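You operate a simulated robot arm through the tools that you are given. There is no shell and no other tool. Be economical: measure what you need, move in short steps, check, and stop when the job is done.

You run a simulated robot arm. Do the job below in one go: nothing can be reset, and whatever is moved stays where it is left.

Task
Move the top drawer's divider to the orange slot and lay the orange carton in the wide space.
Fine: it is the top drawer with no word on it; shut it after.

Only the result counts: the job must be done as asked and must still hold three seconds after the hand-in. Knocking over, shifting, dropping, spilling or breaking anything else fails it.

Robot
A 7-joint arm with a two-finger parallel gripper, fixed in place. Base frame: the origin is at the foot of the arm, x ahead of it, y to its left, z up. Lengths are in m, angles in rad, forces in N, time in s.
With the tool pointing down near the work surface it reaches from about 0.28 to 0.76 m from the base axis. Its first joint turns from -2.897 to 2.897 rad. Payload 3.91 kg.
The tool frame sits at the grasp point between the pads (the TCP): z along the fingers, y along the line on which they close. The tips reach 0.03 m beyond it. The gripper opens to 0.11 m. The fingers are 0.02 m wide and 0.01 m thick; the gripper's body (0.048 by 0.112 m) begins 0.055 m behind the TCP.
Orientation is that of the tool frame in the base frame, as a unit quaternion [w, x, y, z]. With the fingers straight down and closing along the base's y, the tool's x points along the base's -x, its y along +y and its z along -z.

Tools
- The arm moves only by the tool play_rows. Its argument "rows" is one flat list of numbers, 7 for each row, row after row: the gripper command, from -1 (shut) to 1 (fully open), values between in proportion, then the shift along the tool's x, y, z in m, then the turn, a rotation vector about the tool's x, y, z in rad. In form: [gripper, dx, dy, dz, rx, ry, rz, gripper, dx, dy, dz, rx, ry, rz, ...]. A call has 1 to 12 rows; each row shifts and turns the commanded pose from where the row before left it, along the tool's axes as they then stand. Each row takes 0.2 s and may step no farther than 0.05 m and 0.15 rad from the row before; otherwise, or with a gripper value out of range, the whole call is refused. Where a pose cannot be reached the arm comes as near as it can. A force on the tool above 40 N (or 10 N above the force at the start of the call, whichever is more), or a blocked arm, ends the call early, and 0.2 s more pass. Each finger travels about 0.153 m/s and halts on what it meets, pressing with about 32 N; the grip force reading is that of the motor and also rises with nothing between the fingers. The clock runs only during rows and for 0.2 s after the last one: add rows that do not move to give the fingers time. The reply holds the time, the measured pose of the TCP, the force on the tool along the base axes, the opening and the grip force, in the units named above and with some noise.
- Cameras (640 x 400 px; columns grow to the right, rows downward): "scene" is fixed at [0.0507, 0.4986, 1.2019]; the picture's right is [-0.41, -0.91, 0.00], its down [-0.44, 0.19, -0.88] and it looks along [0.80, -0.36, -0.48] (base axes); focal length 214 px, centre (320, 200). "wrist" rides on the gripper at [0.077, 0.007, -0.114] in the tool frame; the picture's right is [-0.09, 1.00, 0.00], its down [-0.80, -0.07, -0.59] and it looks along [-0.59, -0.05, 0.80] (tool axes); focal length 270 px, centre (320, 200). There is no depth. A picture from a camera that has moved, and an enlarged one, comes with that camera's place and axes in the base frame and with its lens.
- capture(camera): a new picture of that camera. No time passes.
- lift_body(by): slides the trunk up (or, below 0, down) by that many m; the arm rides with it, the base frame stays. It gives what a move gives, with no picture.
- zoom(camera, box): a new picture of the part [left, top, right, bottom] of that camera's present view, enlarged. No time passes.
- sign_off(): hands the job in; it is judged then, once.

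Go step by step. Nothing tells you positions but the pictures and the camera data: compare them with the known pose of the tool, close in by small moves and look again before you grip or let go. The budget is 120 turns and 64 pictures, counting those below and the enlarged ones. Unless the task says otherwise, let go and move clear before handing in, and close with one line.

The tools are called after "Emit:" by a JSON object that holds its "api" and its "payload". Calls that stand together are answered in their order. play_rows: Moves the arm, as the interface text tells. Its arguments: {"type":"object","properties":{"rows":{"type":"array","items":{"type":"number"}}},"required":["rows"]} The other tools are called the same way: lift_body (by) slides the trunk up or down; capture (camera) takes a picture; zoom (camera, box) takes an enlarged picture of a part of a camera's view; sign_off () hands the job in.

At the start:

```text
clock: 0.0
tool_pos: [0.3283, 0.2633, 1.1966]
tcp_rot: [0.0, 0.0, 1.0, 0.0]
force: [0.4, -0.1, 0.8]
width: 0.1101
grasp_force: 0.0
trunk travel left (down, up): [-0.525, 0.085]
```

scene: 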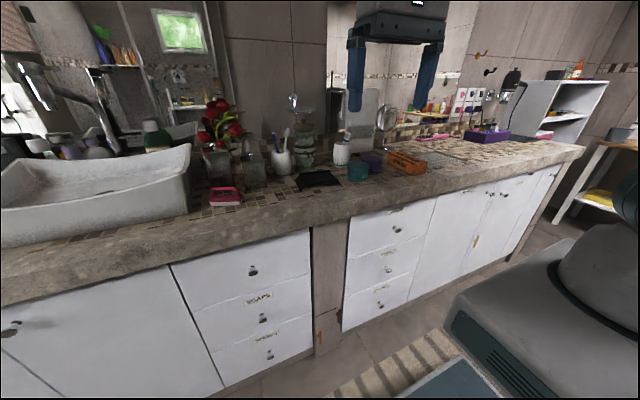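
wrist: 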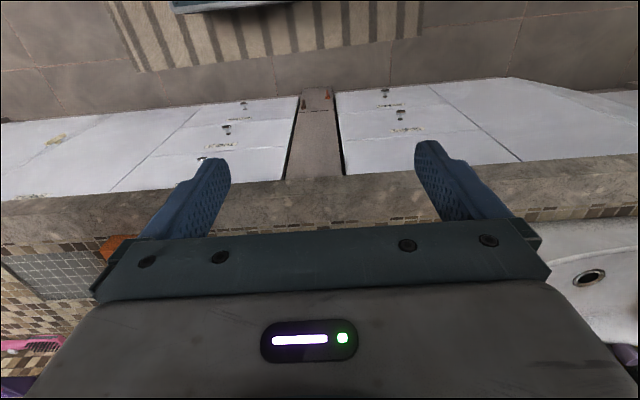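

I see two drawer stacks in a vanity; the orange carton is on the counter. I will zoom in on the drawers to find which top drawer has no word on it.

Emit:
{"api": "zoom", "payload": {"camera": "scene", "box": [160, 220, 320, 380]}}

Emit:
{"api": "zoom", "payload": {"camera": "scene", "box": [320, 180, 480, 340]}}

Emit:
{"api": "zoom", "payload": {"camera": "scene", "box": [280, 110, 460, 220]}}

```text
2.50 times, centred on (240, 300) of scene
camera zoom: at [0.0507, 0.4986, 1.2019], right [-0.41, -0.91, 0.0], down [-0.44, 0.19, -0.88], along [0.8, -0.36, -0.48], focal length 536 px, centre (520, -50)
```

zoom: 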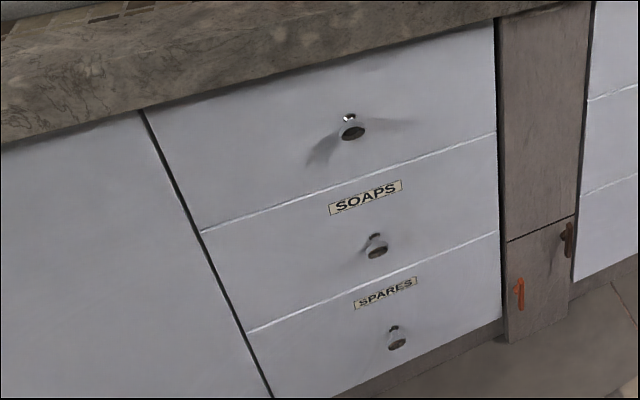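

```text
2.50 times, centred on (400, 260) of scene
camera zoom: at [0.0507, 0.4986, 1.2019], right [-0.41, -0.91, 0.0], down [-0.44, 0.19, -0.88], along [0.8, -0.36, -0.48], focal length 536 px, centre (120, 50)
```

zoom: 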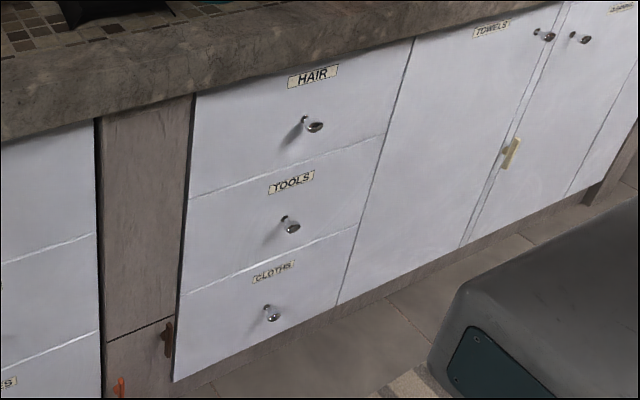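

```text
3.56 times, centred on (370, 165) of scene
camera zoom: at [0.0507, 0.4986, 1.2019], right [-0.41, -0.91, 0.0], down [-0.44, 0.19, -0.88], along [0.8, -0.36, -0.48], focal length 763 px, centre (142, 324)
```

zoom: 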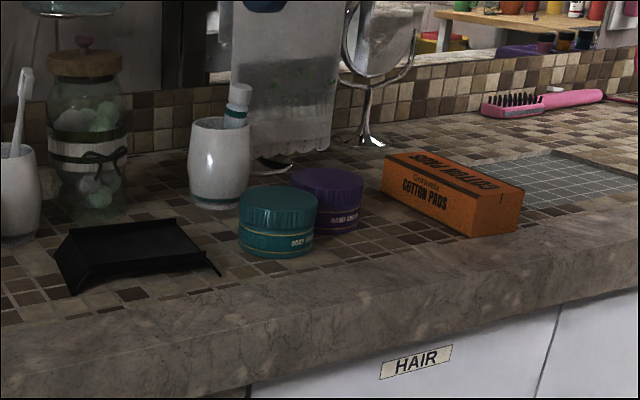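

The unlabelled top drawer is in the left stack, with its knob at about [0.55, 0.49, 0.71]. I'll swing left and turn the tool horizontal, facing the front, before lowering the trunk.

Emit:
{"api": "play_rows", "payload": {"rows": [1, 0, 0.02, 0, 0, -0.1428, 0, 1, 0, 0.02, 0, 0, -0.1428, 0, 1, 0, 0.02, 0, 0, -0.1428, 0, 1, 0, 0.02, 0, 0, -0.1428, 0, 1, 0, 0.02, 0, 0, -0.1428, 0, 1, 0, 0.02, 0, 0, -0.1428, 0, 1, 0, 0.02, 0, 0, -0.1428, 0, 1, 0, 0.02, 0, 0, -0.1428, 0, 1, 0, 0.02, 0, 0, -0.1428, 0, 1, 0, 0.02, 0, 0, -0.1428, 0, 1, 0, 0.02, 0, 0, -0.1428, 0, 1, 0, 0, 0, 0, 0, 0]}}

```text
clock: 2.6
tool_pos: [0.3253, 0.4839, 1.2002]
tcp_rot: [0.708, 0.0, 0.706, 0.0]
force: [-0.4, 0.6, -0.5]
width: 0.1102
grasp_force: 0.2
trunk travel left (down, up): [-0.525, 0.085]
```

The tool is now horizontal. I'll lower the trunk and look.

Emit:
{"api": "lift_body", "payload": {"by": -0.45}}

Emit:
{"api": "capture", "payload": {"camera": "scene"}}

Emit:
{"api": "capture", "payload": {"camera": "wrist"}}

```text
refused: -0.45 is not a number from -0.4 to 0.4
```

```text
58 pictures are left
```

scene: 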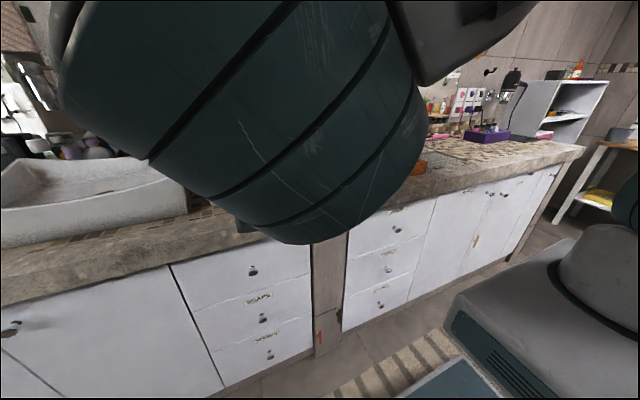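

```text
57 pictures are left
camera wrist: at [0.2116, 0.4892, 1.1221], right [0.0, 1.0, 0.09], down [-0.6, -0.07, 0.8], along [0.8, -0.05, 0.59], focal length 270 px, centre (320, 200)
```

wrist: 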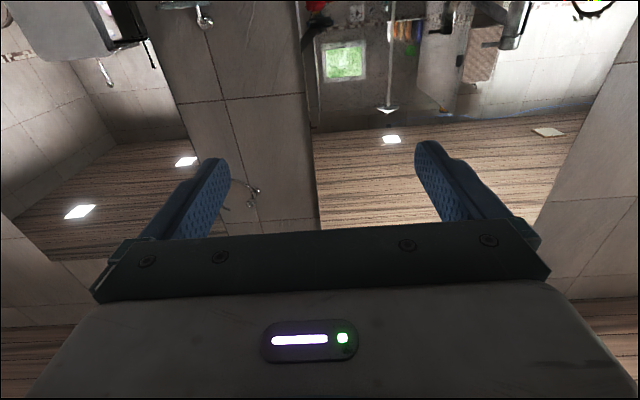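

Emit:
{"api": "lift_body", "payload": {"by": -0.4}}

Emit:
{"api": "lift_body", "payload": {"by": -0.09}}

Emit:
{"api": "capture", "payload": {"camera": "scene"}}

Emit:
{"api": "capture", "payload": {"camera": "wrist"}}

```text
clock: 6.4
tool_pos: [0.3261, 0.4822, 0.7987]
tcp_rot: [0.707, 0.0, 0.707, -0.001]
force: [0.2, 0.1, 0.6]
width: 0.1098
grasp_force: 0.1
trunk travel left (down, up): [-0.125, 0.485]
```

```text
clock: 7.7
tool_pos: [0.3263, 0.4824, 0.7091]
tcp_rot: [0.706, -0.001, 0.708, 0.0]
force: [-0.2, -0.9, -0.4]
width: 0.1101
grasp_force: 0.1
trunk travel left (down, up): [-0.035, 0.575]
```

```text
56 pictures are left
```

scene: 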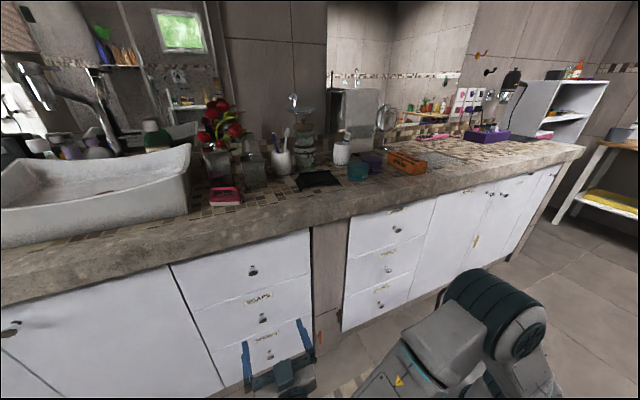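

```text
55 pictures are left
camera wrist: at [0.2115, 0.4889, 0.6321], right [0.0, 1.0, 0.09], down [-0.59, -0.07, 0.8], along [0.8, -0.05, 0.59], focal length 270 px, centre (320, 200)
```

wrist: 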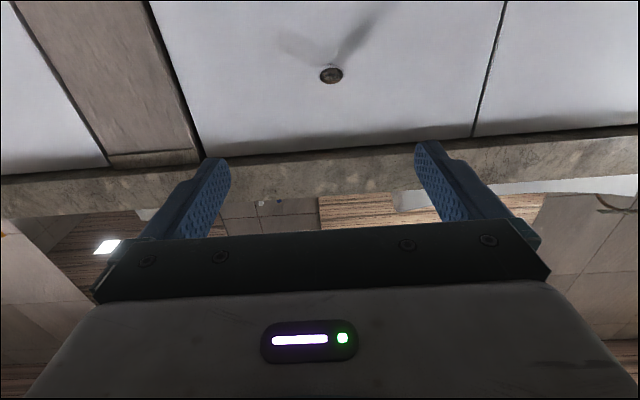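

The knob triangulates to about [0.555, 0.494, 0.704]. I'll move up to it in line.

Emit:
{"api": "play_rows", "payload": {"rows": [0.2, 0.005, 0.012, 0.03, 0, 0, 0, 0.2, 0, 0, 0.045, 0, 0, 0, 0.2, 0, 0, 0.045, 0, 0, 0, 0.2, 0, 0, 0.04, 0, 0, 0, 0.2, 0, 0, 0, 0, 0, 0]}}

Emit:
{"api": "capture", "payload": {"camera": "wrist"}}

Emit:
{"api": "zoom", "payload": {"camera": "scene", "box": [200, 230, 328, 310]}}

```text
clock: 8.9
tool_pos: [0.4888, 0.4966, 0.7046]
tcp_rot: [0.707, 0.0, 0.707, 0.001]
force: [-0.5, -0.1, 0.7]
width: 0.0661
grasp_force: 0.0
trunk travel left (down, up): [-0.035, 0.575]
```

```text
54 pictures are left
camera wrist: at [0.3733, 0.5023, 0.6271], right [0.0, 1.0, 0.09], down [-0.59, -0.07, 0.8], along [0.8, -0.05, 0.59], focal length 270 px, centre (320, 200)
```

wrist: 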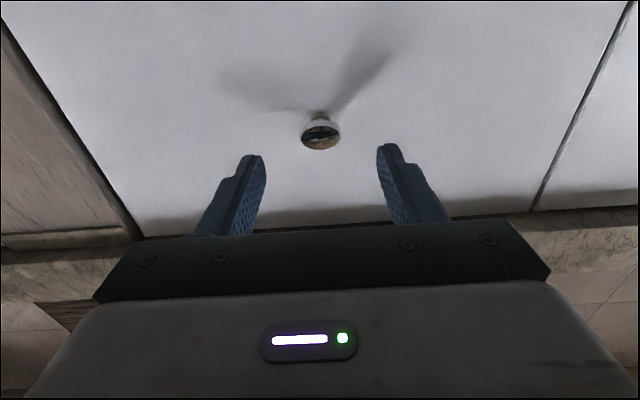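

```text
5.00 times, centred on (264, 270) of scene
camera zoom: at [0.0507, 0.4986, 1.2019], right [-0.41, -0.91, 0.0], down [-0.44, 0.19, -0.88], along [0.8, -0.36, -0.48], focal length 1072 px, centre (600, -150)
```

zoom: 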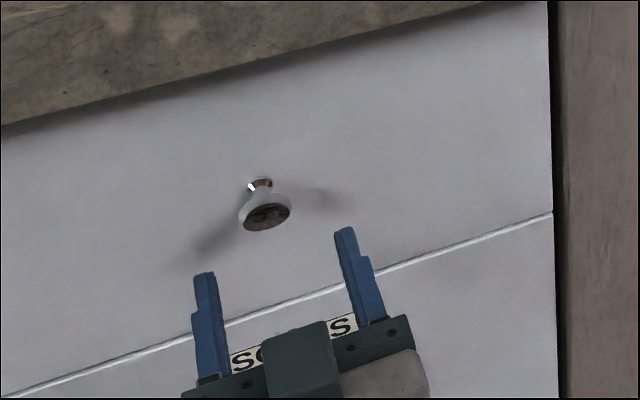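

Aligned; I'll advance and grip the knob.

Emit:
{"api": "play_rows", "payload": {"rows": [0.2, 0.004, -0.001, 0.03, 0, 0, 0, 0.2, 0, 0, 0.03, 0, 0, 0, -1, 0, 0, 0, 0, 0, 0, -1, 0, 0, 0, 0, 0, 0, -1, 0, 0, 0, 0, 0, 0]}}

Emit:
{"api": "capture", "payload": {"camera": "wrist"}}

```text
clock: 10.1
tool_pos: [0.5468, 0.4966, 0.6988]
tcp_rot: [0.707, -0.001, 0.708, 0.0]
force: [4.3, 8.1, -2.1]
width: 0.0334
grasp_force: 45.1
trunk travel left (down, up): [-0.035, 0.575]
```

```text
52 pictures are left
camera wrist: at [0.4309, 0.5023, 0.6212], right [0.0, 1.0, 0.09], down [-0.59, -0.07, 0.8], along [0.81, -0.05, 0.59], focal length 270 px, centre (320, 200)
```

wrist: 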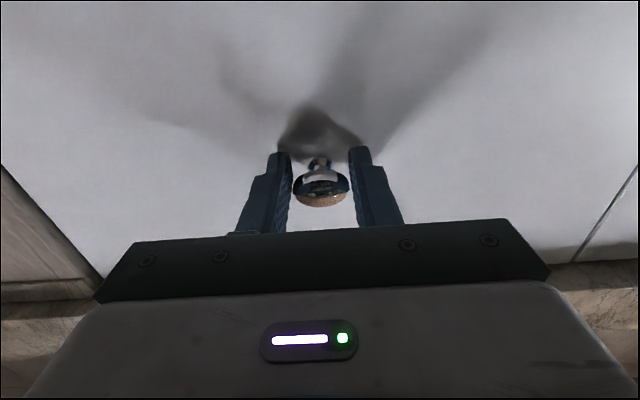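

Knob gripped (width 0.033). Pulling the drawer out gently.

Emit:
{"api": "play_rows", "payload": {"rows": [-1, 0, 0, -0.01, 0, 0, 0, -1, 0, 0, -0.02, 0, 0, 0, -1, 0, 0, -0.025, 0, 0, 0, -1, 0, 0, -0.025, 0, 0, 0, -1, 0, 0, -0.025, 0, 0, 0, -1, 0, 0, -0.025, 0, 0, 0]}}

Emit:
{"api": "capture", "payload": {"camera": "scene"}}

```text
clock: 11.5
tool_pos: [0.4142, 0.4967, 0.6988]
tcp_rot: [0.707, -0.003, 0.708, 0.001]
force: [-1.6, 27.3, -2.9]
width: 0.033
grasp_force: 44.5
trunk travel left (down, up): [-0.035, 0.575]
```

```text
51 pictures are left
```

scene: 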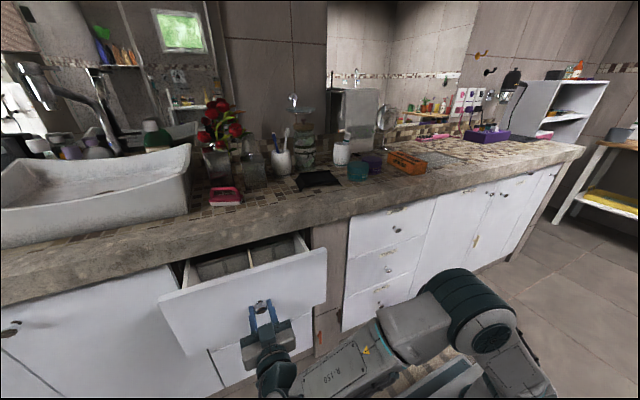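

Opens well; I'll relieve the side force and pull further.

Emit:
{"api": "play_rows", "payload": {"rows": [-1, 0, 0.002, -0.02, 0, 0, 0, -1, 0, 0, -0.025, 0, 0, 0, -1, 0, 0, -0.025, 0, 0, 0, -1, 0, 0, -0.025, 0, 0, 0]}}

Emit:
{"api": "capture", "payload": {"camera": "scene"}}

```text
clock: 12.5
tool_pos: [0.3164, 0.4947, 0.6984]
tcp_rot: [0.706, -0.002, 0.708, 0.0]
force: [-2.6, 26.2, -4.8]
width: 0.0334
grasp_force: 44.7
trunk travel left (down, up): [-0.035, 0.575]
```

```text
50 pictures are left
```

scene: 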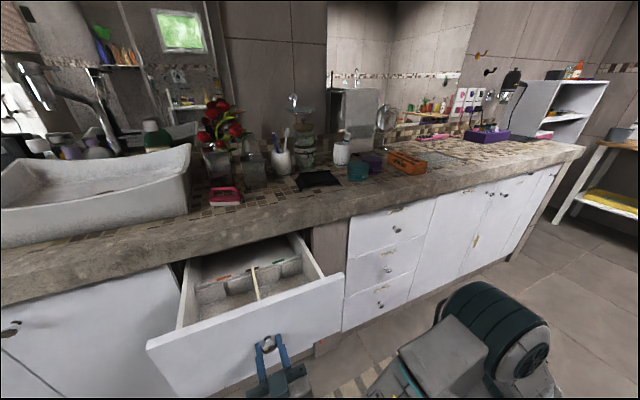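

Emit:
{"api": "zoom", "payload": {"camera": "scene", "box": [160, 230, 352, 350]}}

```text
3.33 times, centred on (256, 290) of scene
camera zoom: at [0.0507, 0.4986, 1.2019], right [-0.41, -0.91, 0.0], down [-0.44, 0.19, -0.88], along [0.8, -0.36, -0.48], focal length 715 px, centre (533, -100)
```

zoom: 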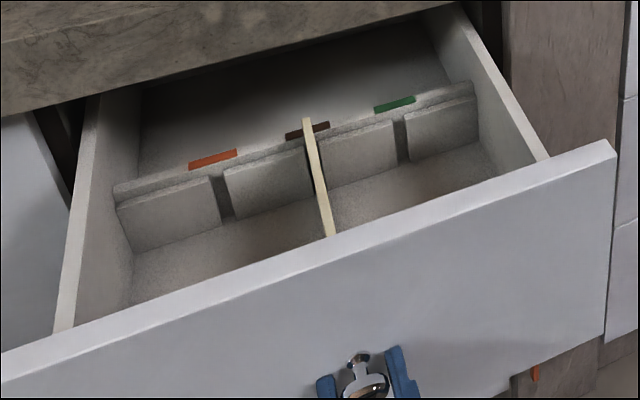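

I see the divider in the middle (brown) slot, orange slot to the left, green to the right. I'll pull it a bit further out for clearance from the counter lip.

Emit:
{"api": "play_rows", "payload": {"rows": [-1, 0, 0.003, -0.015, 0, 0, 0, -1, 0, 0, -0.02, 0, 0, 0, -1, 0, 0, -0.02, 0, 0, 0]}}

```text
clock: 13.3
tool_pos: [0.2641, 0.4976, 0.6985]
tcp_rot: [0.706, 0.0, 0.708, -0.002]
force: [-1.2, -14.0, -18.5]
width: 0.0336
grasp_force: 44.5
trunk travel left (down, up): [-0.035, 0.575]
```

Emit:
{"api": "play_rows", "payload": {"rows": [0.2, 0, 0, 0, 0, 0, 0, 0.2, 0, 0, 0, 0, 0, 0, 0.2, 0, 0, -0.025, 0, 0, 0, 0.2, 0, 0, -0.025, 0, 0, 0, 0.2, 0, 0, 0, 0, 0, 0]}}

Emit:
{"api": "capture", "payload": {"camera": "wrist"}}

Emit:
{"api": "capture", "payload": {"camera": "scene"}}

```text
clock: 14.5
tool_pos: [0.2167, 0.5007, 0.6996]
tcp_rot: [0.707, 0.0, 0.707, 0.0]
force: [-0.2, -0.6, 0.2]
width: 0.0658
grasp_force: 0.1
trunk travel left (down, up): [-0.035, 0.575]
```

```text
48 pictures are left
camera wrist: at [0.1022, 0.5063, 0.6227], right [0.0, 1.0, 0.09], down [-0.59, -0.07, 0.8], along [0.8, -0.05, 0.59], focal length 270 px, centre (320, 200)
```

wrist: 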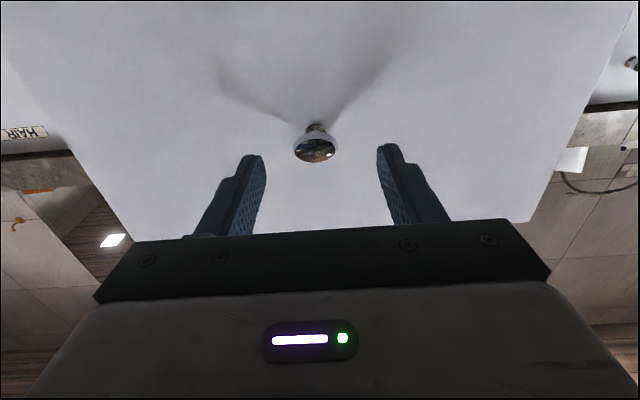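

```text
47 pictures are left
```

scene: 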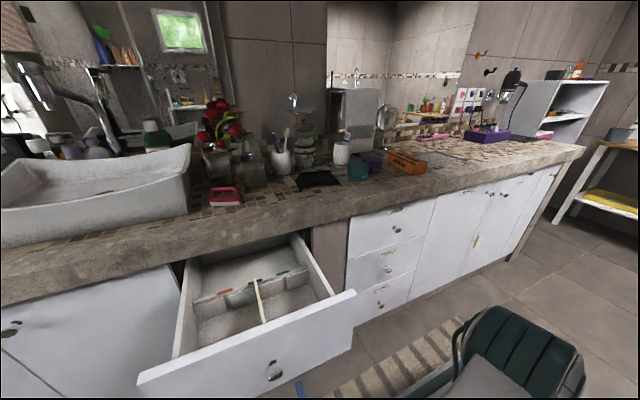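

Drawer is open by 0.28 m. I'll raise the trunk, move forward over the drawer and turn the tool down.

Emit:
{"api": "lift_body", "payload": {"by": 0.4}}

Emit:
{"api": "play_rows", "payload": {"rows": [0.2, 0, 0, 0.04, 0, 0, 0, 0.2, 0, 0, 0.04, 0, 0, 0, 0.2, 0, 0, 0.04, 0, 0, 0, 0.2, 0, 0, 0.03, 0, 0, 0]}}

Emit:
{"api": "play_rows", "payload": {"rows": [0.2, 0, 0, 0, 0, 0.1428, 0, 0.2, 0, 0, 0, 0, 0.1428, 0, 0.2, 0, 0, 0, 0, 0.1428, 0, 0.2, 0, 0, 0, 0, 0.1428, 0, 0.2, 0, 0, 0, 0, 0.1428, 0, 0.2, 0, 0, 0, 0, 0.1428, 0, 0.2, 0, 0, 0, 0, 0.1428, 0, 0.2, 0, 0, 0, 0, 0.1428, 0, 0.2, 0, 0, 0, 0, 0.1428, 0, 0.2, 0, 0, 0, 0, 0.1428, 0, 0.2, 0, 0, 0, 0, 0.1428, 0, 0.2, 0, 0, 0, 0, 0, 0]}}

Emit:
{"api": "capture", "payload": {"camera": "wrist"}}

Emit:
{"api": "zoom", "payload": {"camera": "scene", "box": [160, 230, 352, 350]}}

```text
clock: 18.3
tool_pos: [0.2165, 0.499, 1.0984]
tcp_rot: [0.707, 0.0, 0.707, -0.001]
force: [0.2, 0.3, 0.2]
width: 0.0661
grasp_force: 0.0
trunk travel left (down, up): [-0.435, 0.175]
```

```text
clock: 19.3
tool_pos: [0.3684, 0.4989, 1.0997]
tcp_rot: [0.707, -0.001, 0.707, -0.001]
force: [0.7, 0.4, 0.0]
width: 0.066
grasp_force: 0.1
trunk travel left (down, up): [-0.435, 0.175]
```

```text
clock: 21.9
tool_pos: [0.367, 0.5, 1.1014]
tcp_rot: [-0.001, -0.001, 1.0, 0.0]
force: [0.4, -0.4, -0.1]
width: 0.066
grasp_force: 0.0
trunk travel left (down, up): [-0.435, 0.175]
```

```text
46 pictures are left
camera wrist: at [0.2898, 0.5064, 1.2149], right [0.09, 1.0, 0.0], down [0.8, -0.07, 0.59], along [0.59, -0.05, -0.81], focal length 270 px, centre (320, 200)
```

wrist: 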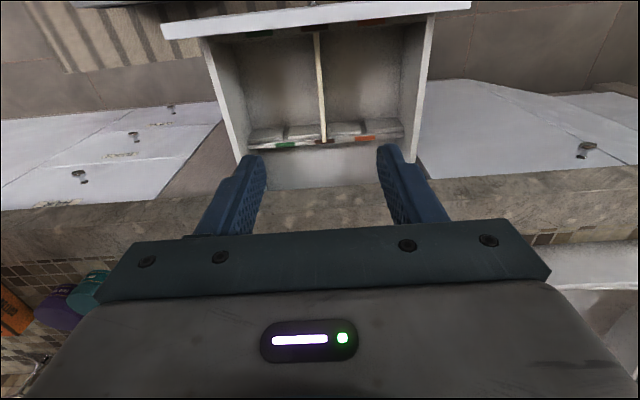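

```text
3.33 times, centred on (256, 290) of scene
camera zoom: at [0.0507, 0.4986, 1.2019], right [-0.41, -0.91, 0.0], down [-0.44, 0.19, -0.88], along [0.8, -0.36, -0.48], focal length 715 px, centre (533, -100)
```

zoom: 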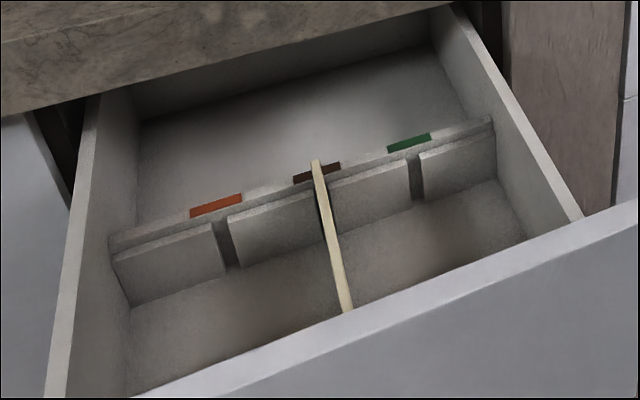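

Emit:
{"api": "zoom", "payload": {"camera": "wrist", "box": [190, 0, 446, 160]}}

```text
2.50 times, centred on (318, 80) of wrist
camera zoom: at [0.2898, 0.5064, 1.2149], right [0.09, 1.0, 0.0], down [0.8, -0.07, 0.59], along [0.59, -0.05, -0.81], focal length 676 px, centre (325, 500)
```

zoom: 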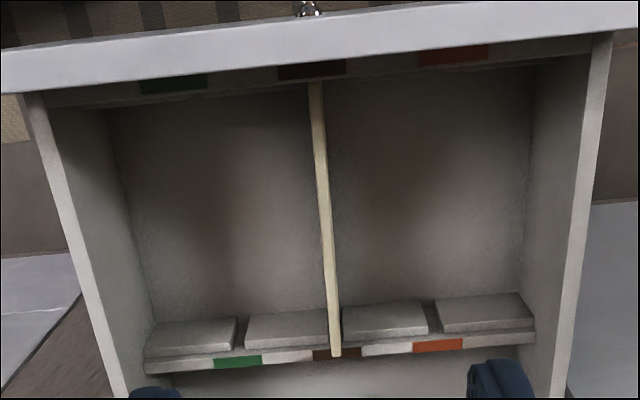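

Divider top edge is near z≈0.716, spanning x≈0.32–0.51 at y≈0.495; slot pitch is about 0.08, so orange is near y≈0.576. I'll move above the divider and descend partway.

Emit:
{"api": "play_rows", "payload": {"rows": [0.2, -0.034, -0.002, 0, 0, 0, 0, 0.2, -0.034, -0.002, 0, 0, 0, 0, 0.2, 0, 0, 0, 0, 0, 0]}}

Emit:
{"api": "lift_body", "payload": {"by": -0.27}}

Emit:
{"api": "capture", "payload": {"camera": "wrist"}}

Emit:
{"api": "zoom", "payload": {"camera": "scene", "box": [160, 230, 352, 350]}}

```text
clock: 22.7
tool_pos: [0.4336, 0.4947, 1.0999]
tcp_rot: [0.001, 0.0, 1.0, 0.001]
force: [-0.3, -0.7, 0.1]
width: 0.0661
grasp_force: 0.1
trunk travel left (down, up): [-0.435, 0.175]
```

```text
clock: 25.5
tool_pos: [0.4336, 0.4954, 0.8318]
tcp_rot: [0.0, 0.0, 1.0, 0.0]
force: [-0.4, 0.5, 0.1]
width: 0.0659
grasp_force: 0.1
trunk travel left (down, up): [-0.165, 0.445]
```

```text
43 pictures are left
camera wrist: at [0.3563, 0.5013, 0.9451], right [0.09, 1.0, 0.0], down [0.8, -0.07, 0.59], along [0.59, -0.05, -0.8], focal length 270 px, centre (320, 200)
```

wrist: 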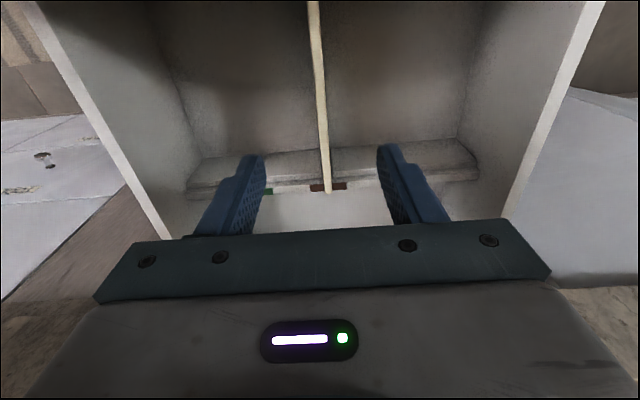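

```text
3.33 times, centred on (256, 290) of scene
camera zoom: at [0.0507, 0.4986, 1.2019], right [-0.41, -0.91, 0.0], down [-0.44, 0.19, -0.88], along [0.8, -0.36, -0.48], focal length 715 px, centre (533, -100)
```

zoom: 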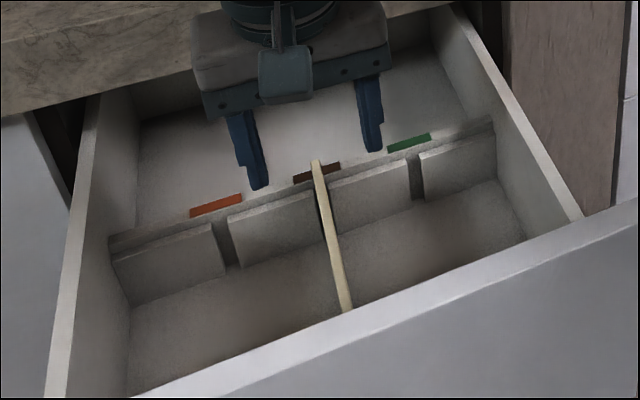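

Alignment checks out (divider at y≈0.496). Lowering onto it.

Emit:
{"api": "lift_body", "payload": {"by": -0.08}}

Emit:
{"api": "play_rows", "payload": {"rows": [0.2, 0, 0.001, 0.025, 0, 0, 0, 0.2, 0, 0, 0.022, 0, 0, 0, 0.2, 0, 0, 0, 0, 0, 0]}}

Emit:
{"api": "capture", "payload": {"camera": "wrist"}}

Emit:
{"api": "zoom", "payload": {"camera": "scene", "box": [160, 230, 352, 350]}}

```text
clock: 26.6
tool_pos: [0.4331, 0.4947, 0.751]
tcp_rot: [-0.001, 0.0, 1.0, -0.001]
force: [0.2, 0.1, 0.1]
width: 0.0659
grasp_force: 0.1
trunk travel left (down, up): [-0.085, 0.525]
```

```text
clock: 27.4
tool_pos: [0.4323, 0.4952, 0.7036]
tcp_rot: [0.0, 0.0, 1.0, 0.0]
force: [0.2, 0.5, 0.8]
width: 0.0661
grasp_force: 0.0
trunk travel left (down, up): [-0.085, 0.525]
```

```text
41 pictures are left
camera wrist: at [0.3559, 0.501, 0.8181], right [0.09, 1.0, 0.0], down [0.8, -0.07, 0.59], along [0.59, -0.05, -0.8], focal length 270 px, centre (320, 200)
```

wrist: 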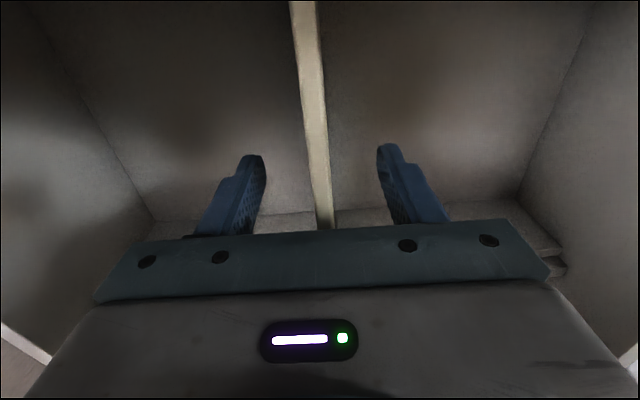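

```text
3.33 times, centred on (256, 290) of scene
camera zoom: at [0.0507, 0.4986, 1.2019], right [-0.41, -0.91, 0.0], down [-0.44, 0.19, -0.88], along [0.8, -0.36, -0.48], focal length 715 px, centre (533, -100)
```

zoom: 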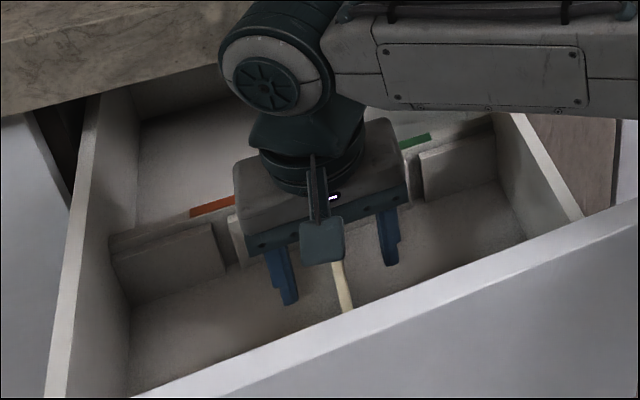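

The fingers straddle the divider. Grip and lift slightly.

Emit:
{"api": "play_rows", "payload": {"rows": [-1, 0, 0, 0, 0, 0, 0, -1, 0, 0, 0, 0, 0, 0, -1, 0, 0, 0, 0, 0, 0]}}

Emit:
{"api": "play_rows", "payload": {"rows": [-1, 0, 0, -0.015, 0, 0, 0, -1, 0, 0, -0.02, 0, 0, 0, -1, 0, 0, -0.02, 0, 0, 0]}}

Emit:
{"api": "zoom", "payload": {"camera": "scene", "box": [160, 230, 352, 350]}}

```text
clock: 28.2
tool_pos: [0.4335, 0.4947, 0.7038]
tcp_rot: [-0.001, 0.0, 1.0, 0.0]
force: [-0.7, 0.1, 0.3]
width: 0.0072
grasp_force: 31.7
trunk travel left (down, up): [-0.085, 0.525]
```

```text
clock: 29.0
tool_pos: [0.4345, 0.4948, 0.76]
tcp_rot: [-0.001, 0.0, 1.0, 0.0]
force: [-0.4, 0.9, -0.8]
width: 0.0079
grasp_force: 32.0
trunk travel left (down, up): [-0.085, 0.525]
```

```text
3.33 times, centred on (256, 290) of scene
camera zoom: at [0.0507, 0.4986, 1.2019], right [-0.41, -0.91, 0.0], down [-0.44, 0.19, -0.88], along [0.8, -0.36, -0.48], focal length 715 px, centre (533, -100)
```

zoom: 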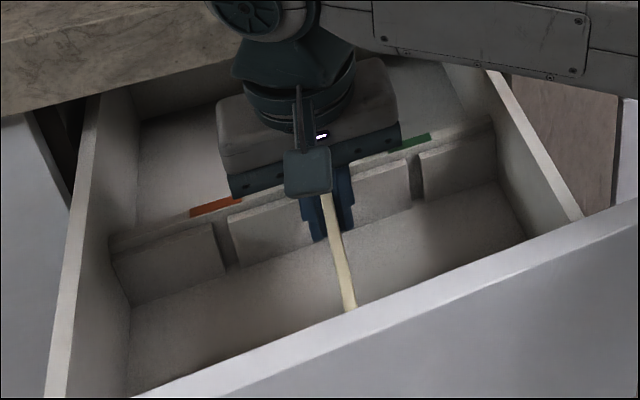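

Emit:
{"api": "play_rows", "payload": {"rows": [-1, 0, 0, -0.025, 0, 0, 0, -1, 0, 0, -0.025, 0, 0, 0, -1, 0, 0, -0.02, 0, 0, 0, -1, 0, 0, 0, 0, 0, 0]}}

Emit:
{"api": "zoom", "payload": {"camera": "scene", "box": [160, 230, 352, 350]}}

Emit:
{"api": "capture", "payload": {"camera": "wrist"}}

```text
clock: 30.0
tool_pos: [0.434, 0.4968, 0.8197]
tcp_rot: [0.0, 0.0, 1.0, 0.001]
force: [0.6, -0.2, -1.2]
width: 0.0077
grasp_force: 31.8
out of reach, approached as far as the arm can: row 3
trunk travel left (down, up): [-0.085, 0.525]
```

```text
3.33 times, centred on (256, 290) of scene
camera zoom: at [0.0507, 0.4986, 1.2019], right [-0.41, -0.91, 0.0], down [-0.44, 0.19, -0.88], along [0.8, -0.36, -0.48], focal length 715 px, centre (533, -100)
```

zoom: 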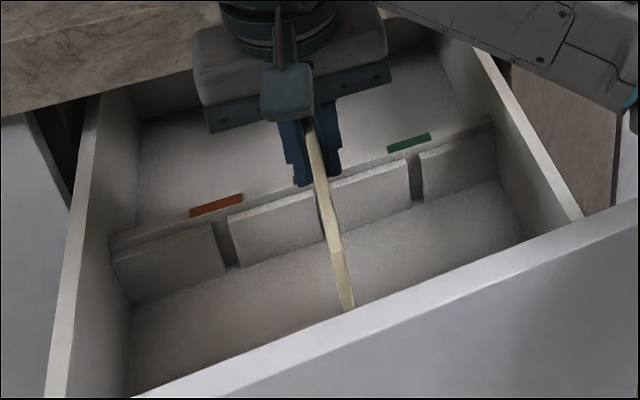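

```text
37 pictures are left
camera wrist: at [0.3566, 0.5024, 0.9338], right [0.09, 1.0, 0.0], down [0.8, -0.07, 0.59], along [0.59, -0.05, -0.8], focal length 270 px, centre (320, 200)
```

wrist: 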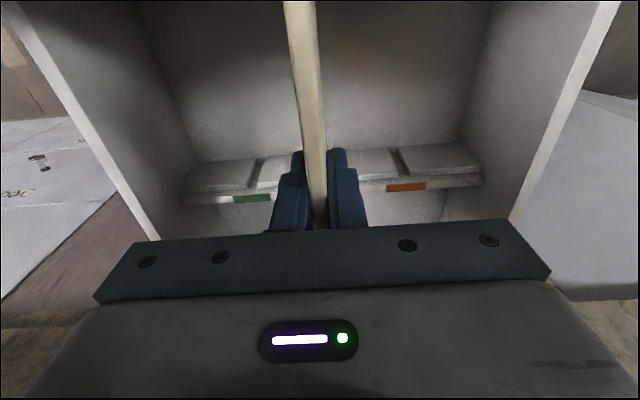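

The divider is coming up cleanly. I'll raise it further with the trunk so it clears everything.

Emit:
{"api": "lift_body", "payload": {"by": 0.08}}

Emit:
{"api": "zoom", "payload": {"camera": "scene", "box": [160, 200, 384, 340]}}

```text
clock: 31.2
tool_pos: [0.434, 0.4957, 0.899]
tcp_rot: [0.0, 0.0, 1.0, 0.0]
force: [-0.3, 0.5, -1.4]
width: 0.0075
grasp_force: 32.2
trunk travel left (down, up): [-0.165, 0.445]
```

```text
2.86 times, centred on (272, 270) of scene
camera zoom: at [0.0507, 0.4986, 1.2019], right [-0.41, -0.91, 0.0], down [-0.44, 0.19, -0.88], along [0.8, -0.36, -0.48], focal length 613 px, centre (457, 0)
```

zoom: 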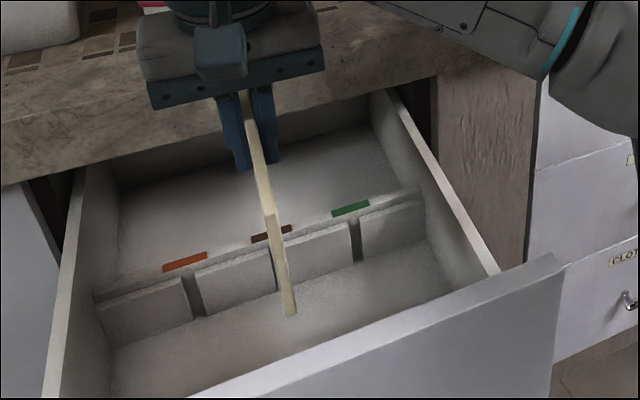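

The divider is free and level, about 0.1 m tall. Moving it 0.08 m left to above the orange slot.

Emit:
{"api": "play_rows", "payload": {"rows": [-1, 0, 0.04, 0, 0, 0, 0, -1, 0, 0.04, 0, 0, 0, 0, -1, 0, 0, 0, 0, 0, 0]}}

Emit:
{"api": "lift_body", "payload": {"by": -0.06}}

Emit:
{"api": "zoom", "payload": {"camera": "scene", "box": [160, 200, 384, 340]}}

Emit:
{"api": "capture", "payload": {"camera": "wrist"}}

```text
clock: 32.0
tool_pos: [0.4349, 0.4967, 0.9008]
tcp_rot: [0.001, 0.0, 1.0, 0.0]
force: [-0.4, 0.2, -0.6]
width: 0.0077
grasp_force: 32.3
out of reach, approached as far as the arm can: row 1, 2
trunk travel left (down, up): [-0.165, 0.445]
```

```text
clock: 33.0
tool_pos: [0.4343, 0.4958, 0.8404]
tcp_rot: [0.0, 0.0, 1.0, -0.001]
force: [0.0, 0.4, 0.0]
width: 0.0073
grasp_force: 31.2
trunk travel left (down, up): [-0.105, 0.505]
```

```text
2.86 times, centred on (272, 270) of scene
camera zoom: at [0.0507, 0.4986, 1.2019], right [-0.41, -0.91, 0.0], down [-0.44, 0.19, -0.88], along [0.8, -0.36, -0.48], focal length 613 px, centre (457, 0)
```

zoom: 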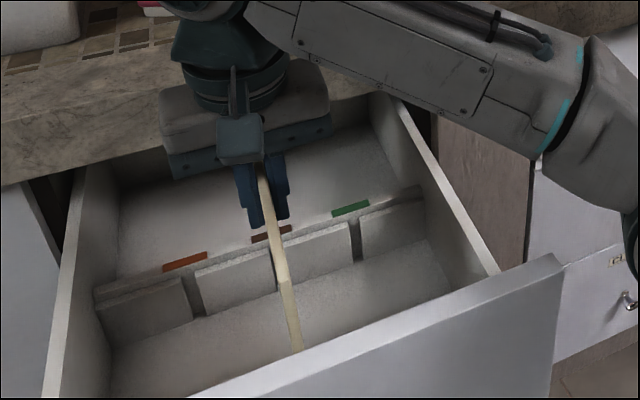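

```text
34 pictures are left
camera wrist: at [0.3567, 0.5024, 0.9537], right [0.09, 1.0, 0.0], down [0.8, -0.07, 0.59], along [0.59, -0.05, -0.8], focal length 270 px, centre (320, 200)
```

wrist: 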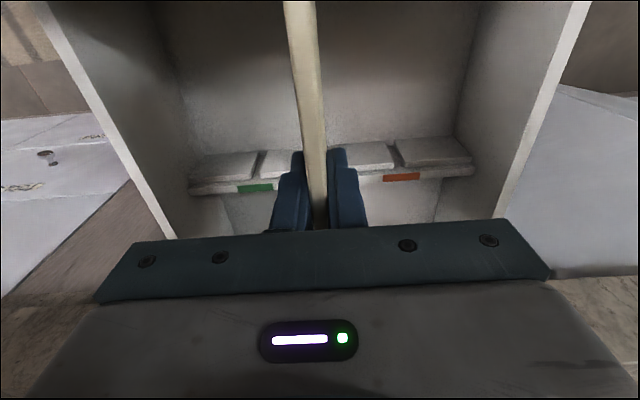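

The arm is at its vertical limit relative to the trunk. I'll raise the trunk and lower the arm to get a better posture, then shift.

Emit:
{"api": "lift_body", "payload": {"by": 0.2}}

Emit:
{"api": "play_rows", "payload": {"rows": [-1, 0, 0, 0.03, 0, 0, 0, -1, 0, 0, 0.04, 0, 0, 0, -1, 0, 0, 0.04, 0, 0, 0, -1, 0, 0, 0.04, 0, 0, 0, -1, 0, 0, 0, 0, 0, 0]}}

```text
clock: 35.2
tool_pos: [0.4334, 0.4969, 1.0394]
tcp_rot: [0.0, 0.0, 1.0, 0.0]
force: [0.2, 0.3, -0.8]
width: 0.0074
grasp_force: 32.0
trunk travel left (down, up): [-0.305, 0.305]
```

```text
clock: 36.4
tool_pos: [0.4331, 0.4966, 0.8873]
tcp_rot: [0.0, 0.0, 1.0, 0.0]
force: [-0.3, 0.0, -0.9]
width: 0.0075
grasp_force: 32.5
trunk travel left (down, up): [-0.305, 0.305]
```

Emit:
{"api": "play_rows", "payload": {"rows": [-1, 0, 0.04, 0, 0, 0, 0, -1, 0, 0.0387, 0, 0, 0, 0, -1, 0, 0, 0.03, 0, 0, 0, -1, 0, 0, 0.03, 0, 0, 0, -1, 0, 0, 0, 0, 0, 0]}}

Emit:
{"api": "zoom", "payload": {"camera": "scene", "box": [140, 200, 364, 340]}}

Emit:
{"api": "zoom", "payload": {"camera": "wrist", "box": [190, 0, 446, 240]}}

```text
clock: 37.6
tool_pos: [0.4346, 0.5768, 0.8264]
tcp_rot: [0.0, 0.001, 1.0, 0.0]
force: [-0.7, -1.0, -1.3]
width: 0.0074
grasp_force: 32.2
trunk travel left (down, up): [-0.305, 0.305]
```

```text
2.86 times, centred on (252, 270) of scene
camera zoom: at [0.0507, 0.4986, 1.2019], right [-0.41, -0.91, 0.0], down [-0.44, 0.19, -0.88], along [0.8, -0.36, -0.48], focal length 613 px, centre (514, 0)
```

zoom: 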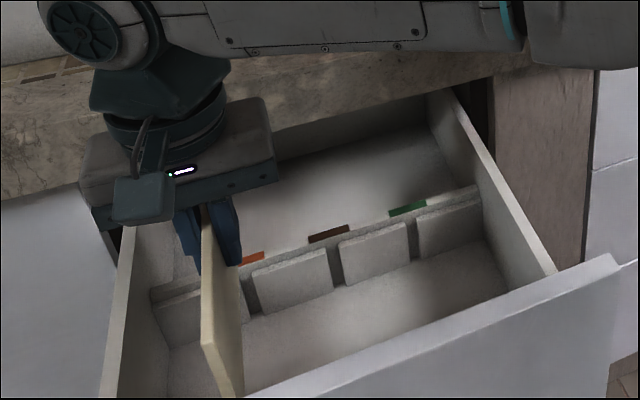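

```text
1.67 times, centred on (318, 120) of wrist
camera zoom: at [0.3575, 0.584, 0.9402], right [0.09, 1.0, 0.0], down [0.8, -0.07, 0.59], along [0.59, -0.05, -0.8], focal length 450 px, centre (323, 333)
```

zoom: 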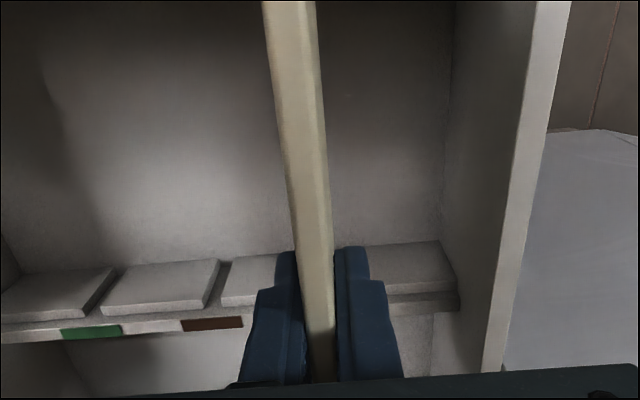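

It is over the orange slot; I'll settle, check the reading, and lower gently.

Emit:
{"api": "play_rows", "payload": {"rows": [-1, 0, 0, 0.01, 0, 0, 0, -1, 0, 0, 0, 0, 0, 0]}}

Emit:
{"api": "play_rows", "payload": {"rows": [-1, 0, 0, 0.01, 0, 0, 0, -1, 0, 0, 0, 0, 0, 0]}}

Emit:
{"api": "zoom", "payload": {"camera": "scene", "box": [160, 250, 288, 330]}}

```text
clock: 38.2
tool_pos: [0.435, 0.5764, 0.8177]
tcp_rot: [0.001, 0.0, 1.0, 0.0]
force: [-0.6, -0.1, -1.7]
width: 0.0077
grasp_force: 31.8
trunk travel left (down, up): [-0.305, 0.305]
```

```text
clock: 38.8
tool_pos: [0.4343, 0.5769, 0.8071]
tcp_rot: [-0.001, -0.001, 1.0, 0.0]
force: [0.0, -0.5, -1.8]
width: 0.0075
grasp_force: 32.1
trunk travel left (down, up): [-0.305, 0.305]
```

```text
5.00 times, centred on (224, 290) of scene
camera zoom: at [0.0507, 0.4986, 1.2019], right [-0.41, -0.91, 0.0], down [-0.44, 0.19, -0.88], along [0.8, -0.36, -0.48], focal length 1072 px, centre (800, -250)
```

zoom: 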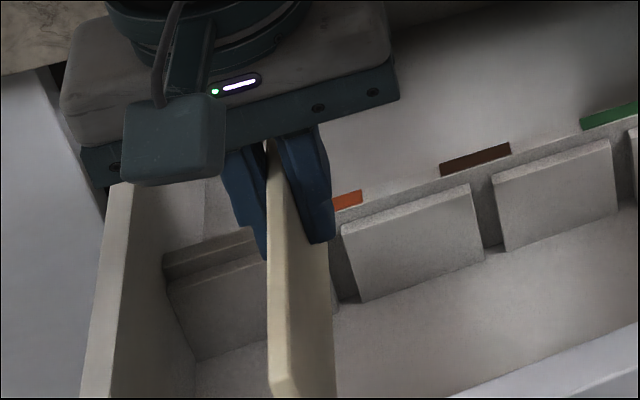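

Emit:
{"api": "play_rows", "payload": {"rows": [-1, 0, -0.0018, 0.01, 0, 0, 0, -1, 0, 0, 0.015, 0, 0, 0, -1, 0, 0, 0.015, 0, 0, 0, -1, 0, 0, 0, 0, 0, 0]}}

Emit:
{"api": "zoom", "payload": {"camera": "scene", "box": [160, 250, 288, 330]}}

```text
clock: 39.8
tool_pos: [0.434, 0.5728, 0.7679]
tcp_rot: [0.0, 0.0, 1.0, 0.001]
force: [-0.1, 0.4, -1.8]
width: 0.0073
grasp_force: 32.0
trunk travel left (down, up): [-0.305, 0.305]
```

```text
5.00 times, centred on (224, 290) of scene
camera zoom: at [0.0507, 0.4986, 1.2019], right [-0.41, -0.91, 0.0], down [-0.44, 0.19, -0.88], along [0.8, -0.36, -0.48], focal length 1072 px, centre (800, -250)
```

zoom: 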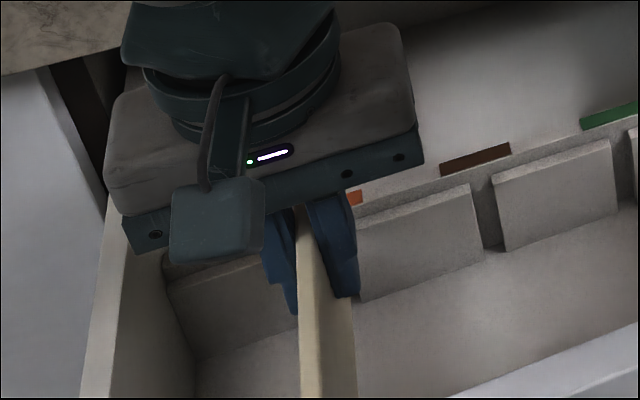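

No contact and the bottom is already below the rail top, so it's in the slot. Continuing down.

Emit:
{"api": "play_rows", "payload": {"rows": [-1, 0, 0.001, 0.015, 0, 0, 0, -1, 0, 0, 0.02, 0, 0, 0, -1, 0, 0, 0.015, 0, 0, 0, -1, 0, 0, 0.01, 0, 0, 0, -1, 0, 0, 0, 0, 0, 0]}}

Emit:
{"api": "zoom", "payload": {"camera": "scene", "box": [140, 230, 332, 350]}}

```text
clock: 40.6
tool_pos: [0.4327, 0.5746, 0.7281]
tcp_rot: [0.003, 0.0, 1.0, 0.005]
force: [1.9, 1.7, 13.4]
width: 0.0079
grasp_force: 32.0
trunk travel left (down, up): [-0.305, 0.305]
stopped in row 4: the force on the tool passed its limit (the readings are from after the stop); the commanded pose is now the measured one
```

```text
3.33 times, centred on (236, 290) of scene
camera zoom: at [0.0507, 0.4986, 1.2019], right [-0.41, -0.91, 0.0], down [-0.44, 0.19, -0.88], along [0.8, -0.36, -0.48], focal length 715 px, centre (600, -100)
```

zoom: 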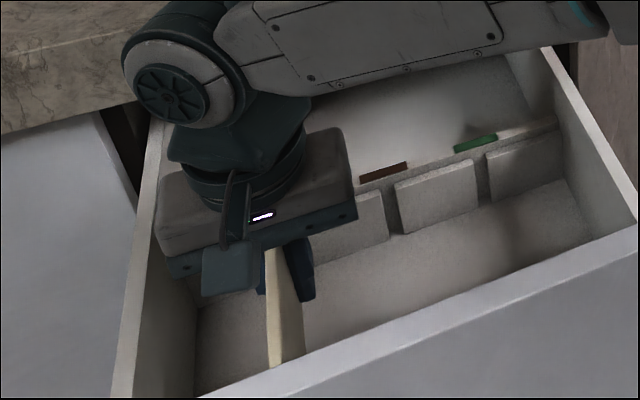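

Motion was blocked 24 mm above the original seating height. I need to see whether it's resting on a rail block or wedged.

Emit:
{"api": "capture", "payload": {"camera": "wrist"}}

Emit:
{"api": "zoom", "payload": {"camera": "scene", "box": [190, 290, 254, 350]}}

```text
28 pictures are left
camera wrist: at [0.3547, 0.5796, 0.8423], right [0.09, 1.0, 0.01], down [0.8, -0.08, 0.6], along [0.6, -0.04, -0.8], focal length 270 px, centre (320, 200)
```

wrist: 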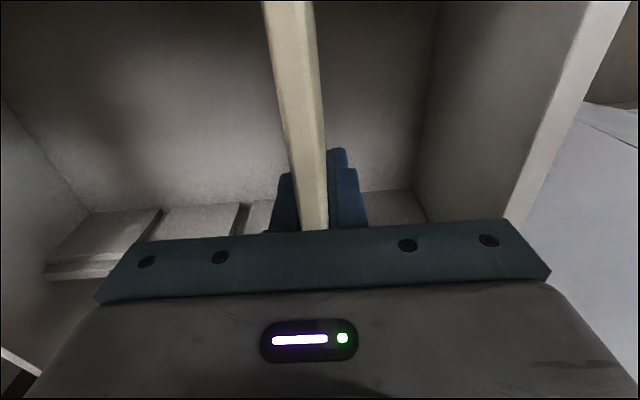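

```text
6.67 times, centred on (222, 320) of scene
camera zoom: at [0.0507, 0.4986, 1.2019], right [-0.41, -0.91, 0.0], down [-0.44, 0.19, -0.88], along [0.8, -0.36, -0.48], focal length 1430 px, centre (973, -600)
```

zoom: 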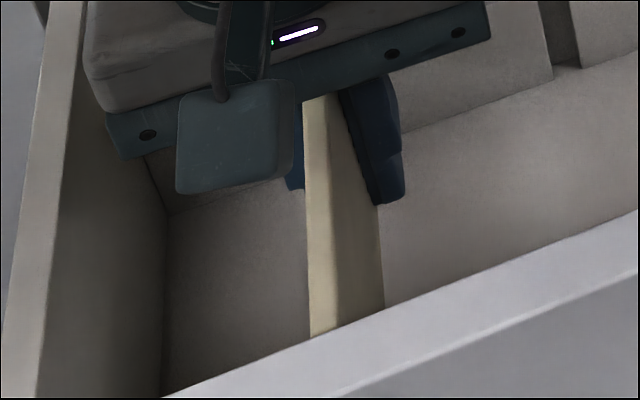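

The front end appears hung up on the front rail while the back is in its slot; my y (0.573) was 2–3 mm right of the slot centre. I'll relieve it, shift left to ~0.5765, square the tool and try again.

Emit:
{"api": "play_rows", "payload": {"rows": [-1, 0, 0, -0.012, 0.01, 0.006, 0, -1, 0, 0.002, 0, 0, 0, 0, -1, 0, 0, 0, 0, 0, 0]}}

Emit:
{"api": "capture", "payload": {"camera": "wrist"}}

```text
clock: 41.4
tool_pos: [0.4325, 0.5755, 0.7383]
tcp_rot: [-0.001, -0.001, 1.0, -0.003]
force: [0.2, 0.0, -1.1]
width: 0.0078
grasp_force: 32.4
trunk travel left (down, up): [-0.305, 0.305]
```

```text
26 pictures are left
camera wrist: at [0.3565, 0.5827, 0.8515], right [0.09, 1.0, -0.01], down [0.8, -0.07, 0.59], along [0.59, -0.06, -0.81], focal length 270 px, centre (320, 200)
```

wrist: 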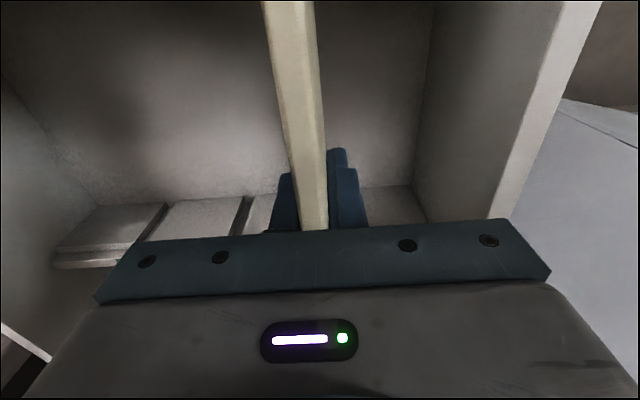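

Emit:
{"api": "play_rows", "payload": {"rows": [-1, 0, 0.001, 0, -0.004, 0, 0, -1, 0, 0, 0.006, 0, 0, 0, -1, 0, 0, 0.006, 0, 0, 0, -1, 0, 0, 0.006, 0, 0, 0, -1, 0, 0, 0.006, 0, 0, 0, -1, 0, 0, 0.006, 0, 0, 0]}}

```text
clock: 42.8
tool_pos: [0.4336, 0.5767, 0.7081]
tcp_rot: [-0.001, 0.0, 1.0, 0.0]
force: [0.3, 0.5, -0.7]
width: 0.0076
grasp_force: 32.4
trunk travel left (down, up): [-0.305, 0.305]
```

It passed freely this time. Continuing to seat it.

Emit:
{"api": "play_rows", "payload": {"rows": [-1, 0, 0, 0.005, 0, 0, 0, -1, 0, 0, 0.005, 0, 0, 0, -1, 0, 0, 0.005, 0, 0, 0, -1, 0, 0, 0.005, 0, 0, 0]}}

Emit:
{"api": "capture", "payload": {"camera": "wrist"}}

```text
clock: 43.8
tool_pos: [0.4324, 0.5786, 0.6877]
tcp_rot: [-0.001, -0.001, 1.0, -0.001]
force: [-0.7, -0.2, -0.5]
width: 0.008
grasp_force: 32.0
trunk travel left (down, up): [-0.305, 0.305]
```

```text
25 pictures are left
camera wrist: at [0.3559, 0.5834, 0.8015], right [0.09, 1.0, 0.0], down [0.8, -0.07, 0.59], along [0.59, -0.05, -0.81], focal length 270 px, centre (320, 200)
```

wrist: 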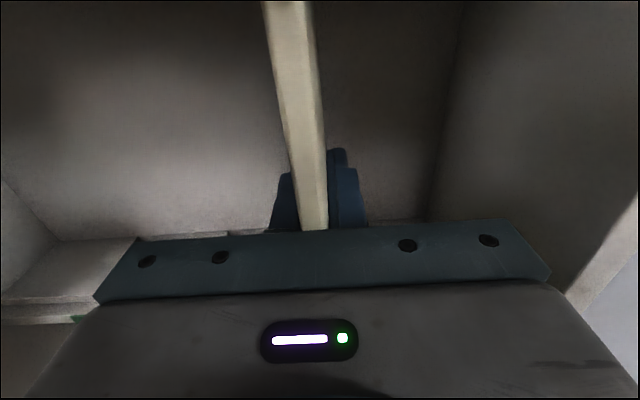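

Emit:
{"api": "play_rows", "payload": {"rows": [-1, 0, 0, 0.004, 0, 0, 0, -1, 0, 0, 0.004, 0, 0, 0, -1, 0, 0, 0, 0, 0, 0]}}

```text
clock: 44.6
tool_pos: [0.4316, 0.5777, 0.6792]
tcp_rot: [-0.001, 0.0, 1.0, -0.001]
force: [0.6, -0.6, -1.2]
width: 0.0075
grasp_force: 31.7
trunk travel left (down, up): [-0.305, 0.305]
```

Emit:
{"api": "play_rows", "payload": {"rows": [-1, 0, 0, 0.003, 0, 0, 0, -1, 0, 0, 0.003, 0, 0, 0, -1, 0, 0, 0, 0, 0, 0]}}

Emit:
{"api": "zoom", "payload": {"camera": "scene", "box": [140, 230, 332, 350]}}

```text
clock: 45.4
tool_pos: [0.4333, 0.5772, 0.673]
tcp_rot: [-0.001, 0.0, 1.0, -0.001]
force: [0.0, -0.3, -1.5]
width: 0.0079
grasp_force: 32.3
trunk travel left (down, up): [-0.305, 0.305]
```

```text
3.33 times, centred on (236, 290) of scene
camera zoom: at [0.0507, 0.4986, 1.2019], right [-0.41, -0.91, 0.0], down [-0.44, 0.19, -0.88], along [0.8, -0.36, -0.48], focal length 715 px, centre (600, -100)
```

zoom: 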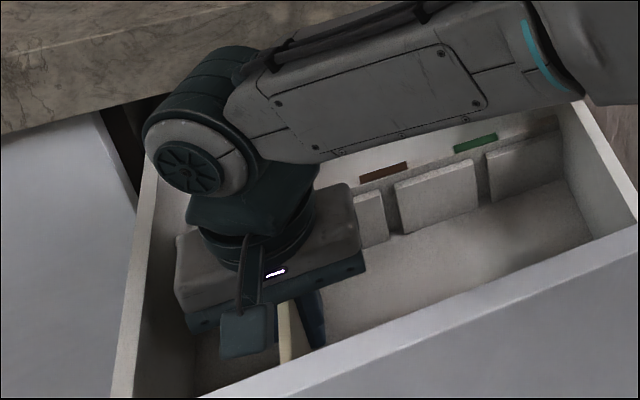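

Emit:
{"api": "play_rows", "payload": {"rows": [-1, 0, 0, 0.003, 0, 0, 0, -1, 0, 0, 0.003, 0, 0, 0, -1, 0, 0, 0, 0, 0, 0]}}

```text
clock: 46.2
tool_pos: [0.4317, 0.5781, 0.6686]
tcp_rot: [0.0, 0.0, 1.0, 0.0]
force: [1.3, 0.0, 5.7]
width: 0.0077
grasp_force: 32.1
trunk travel left (down, up): [-0.305, 0.305]
```

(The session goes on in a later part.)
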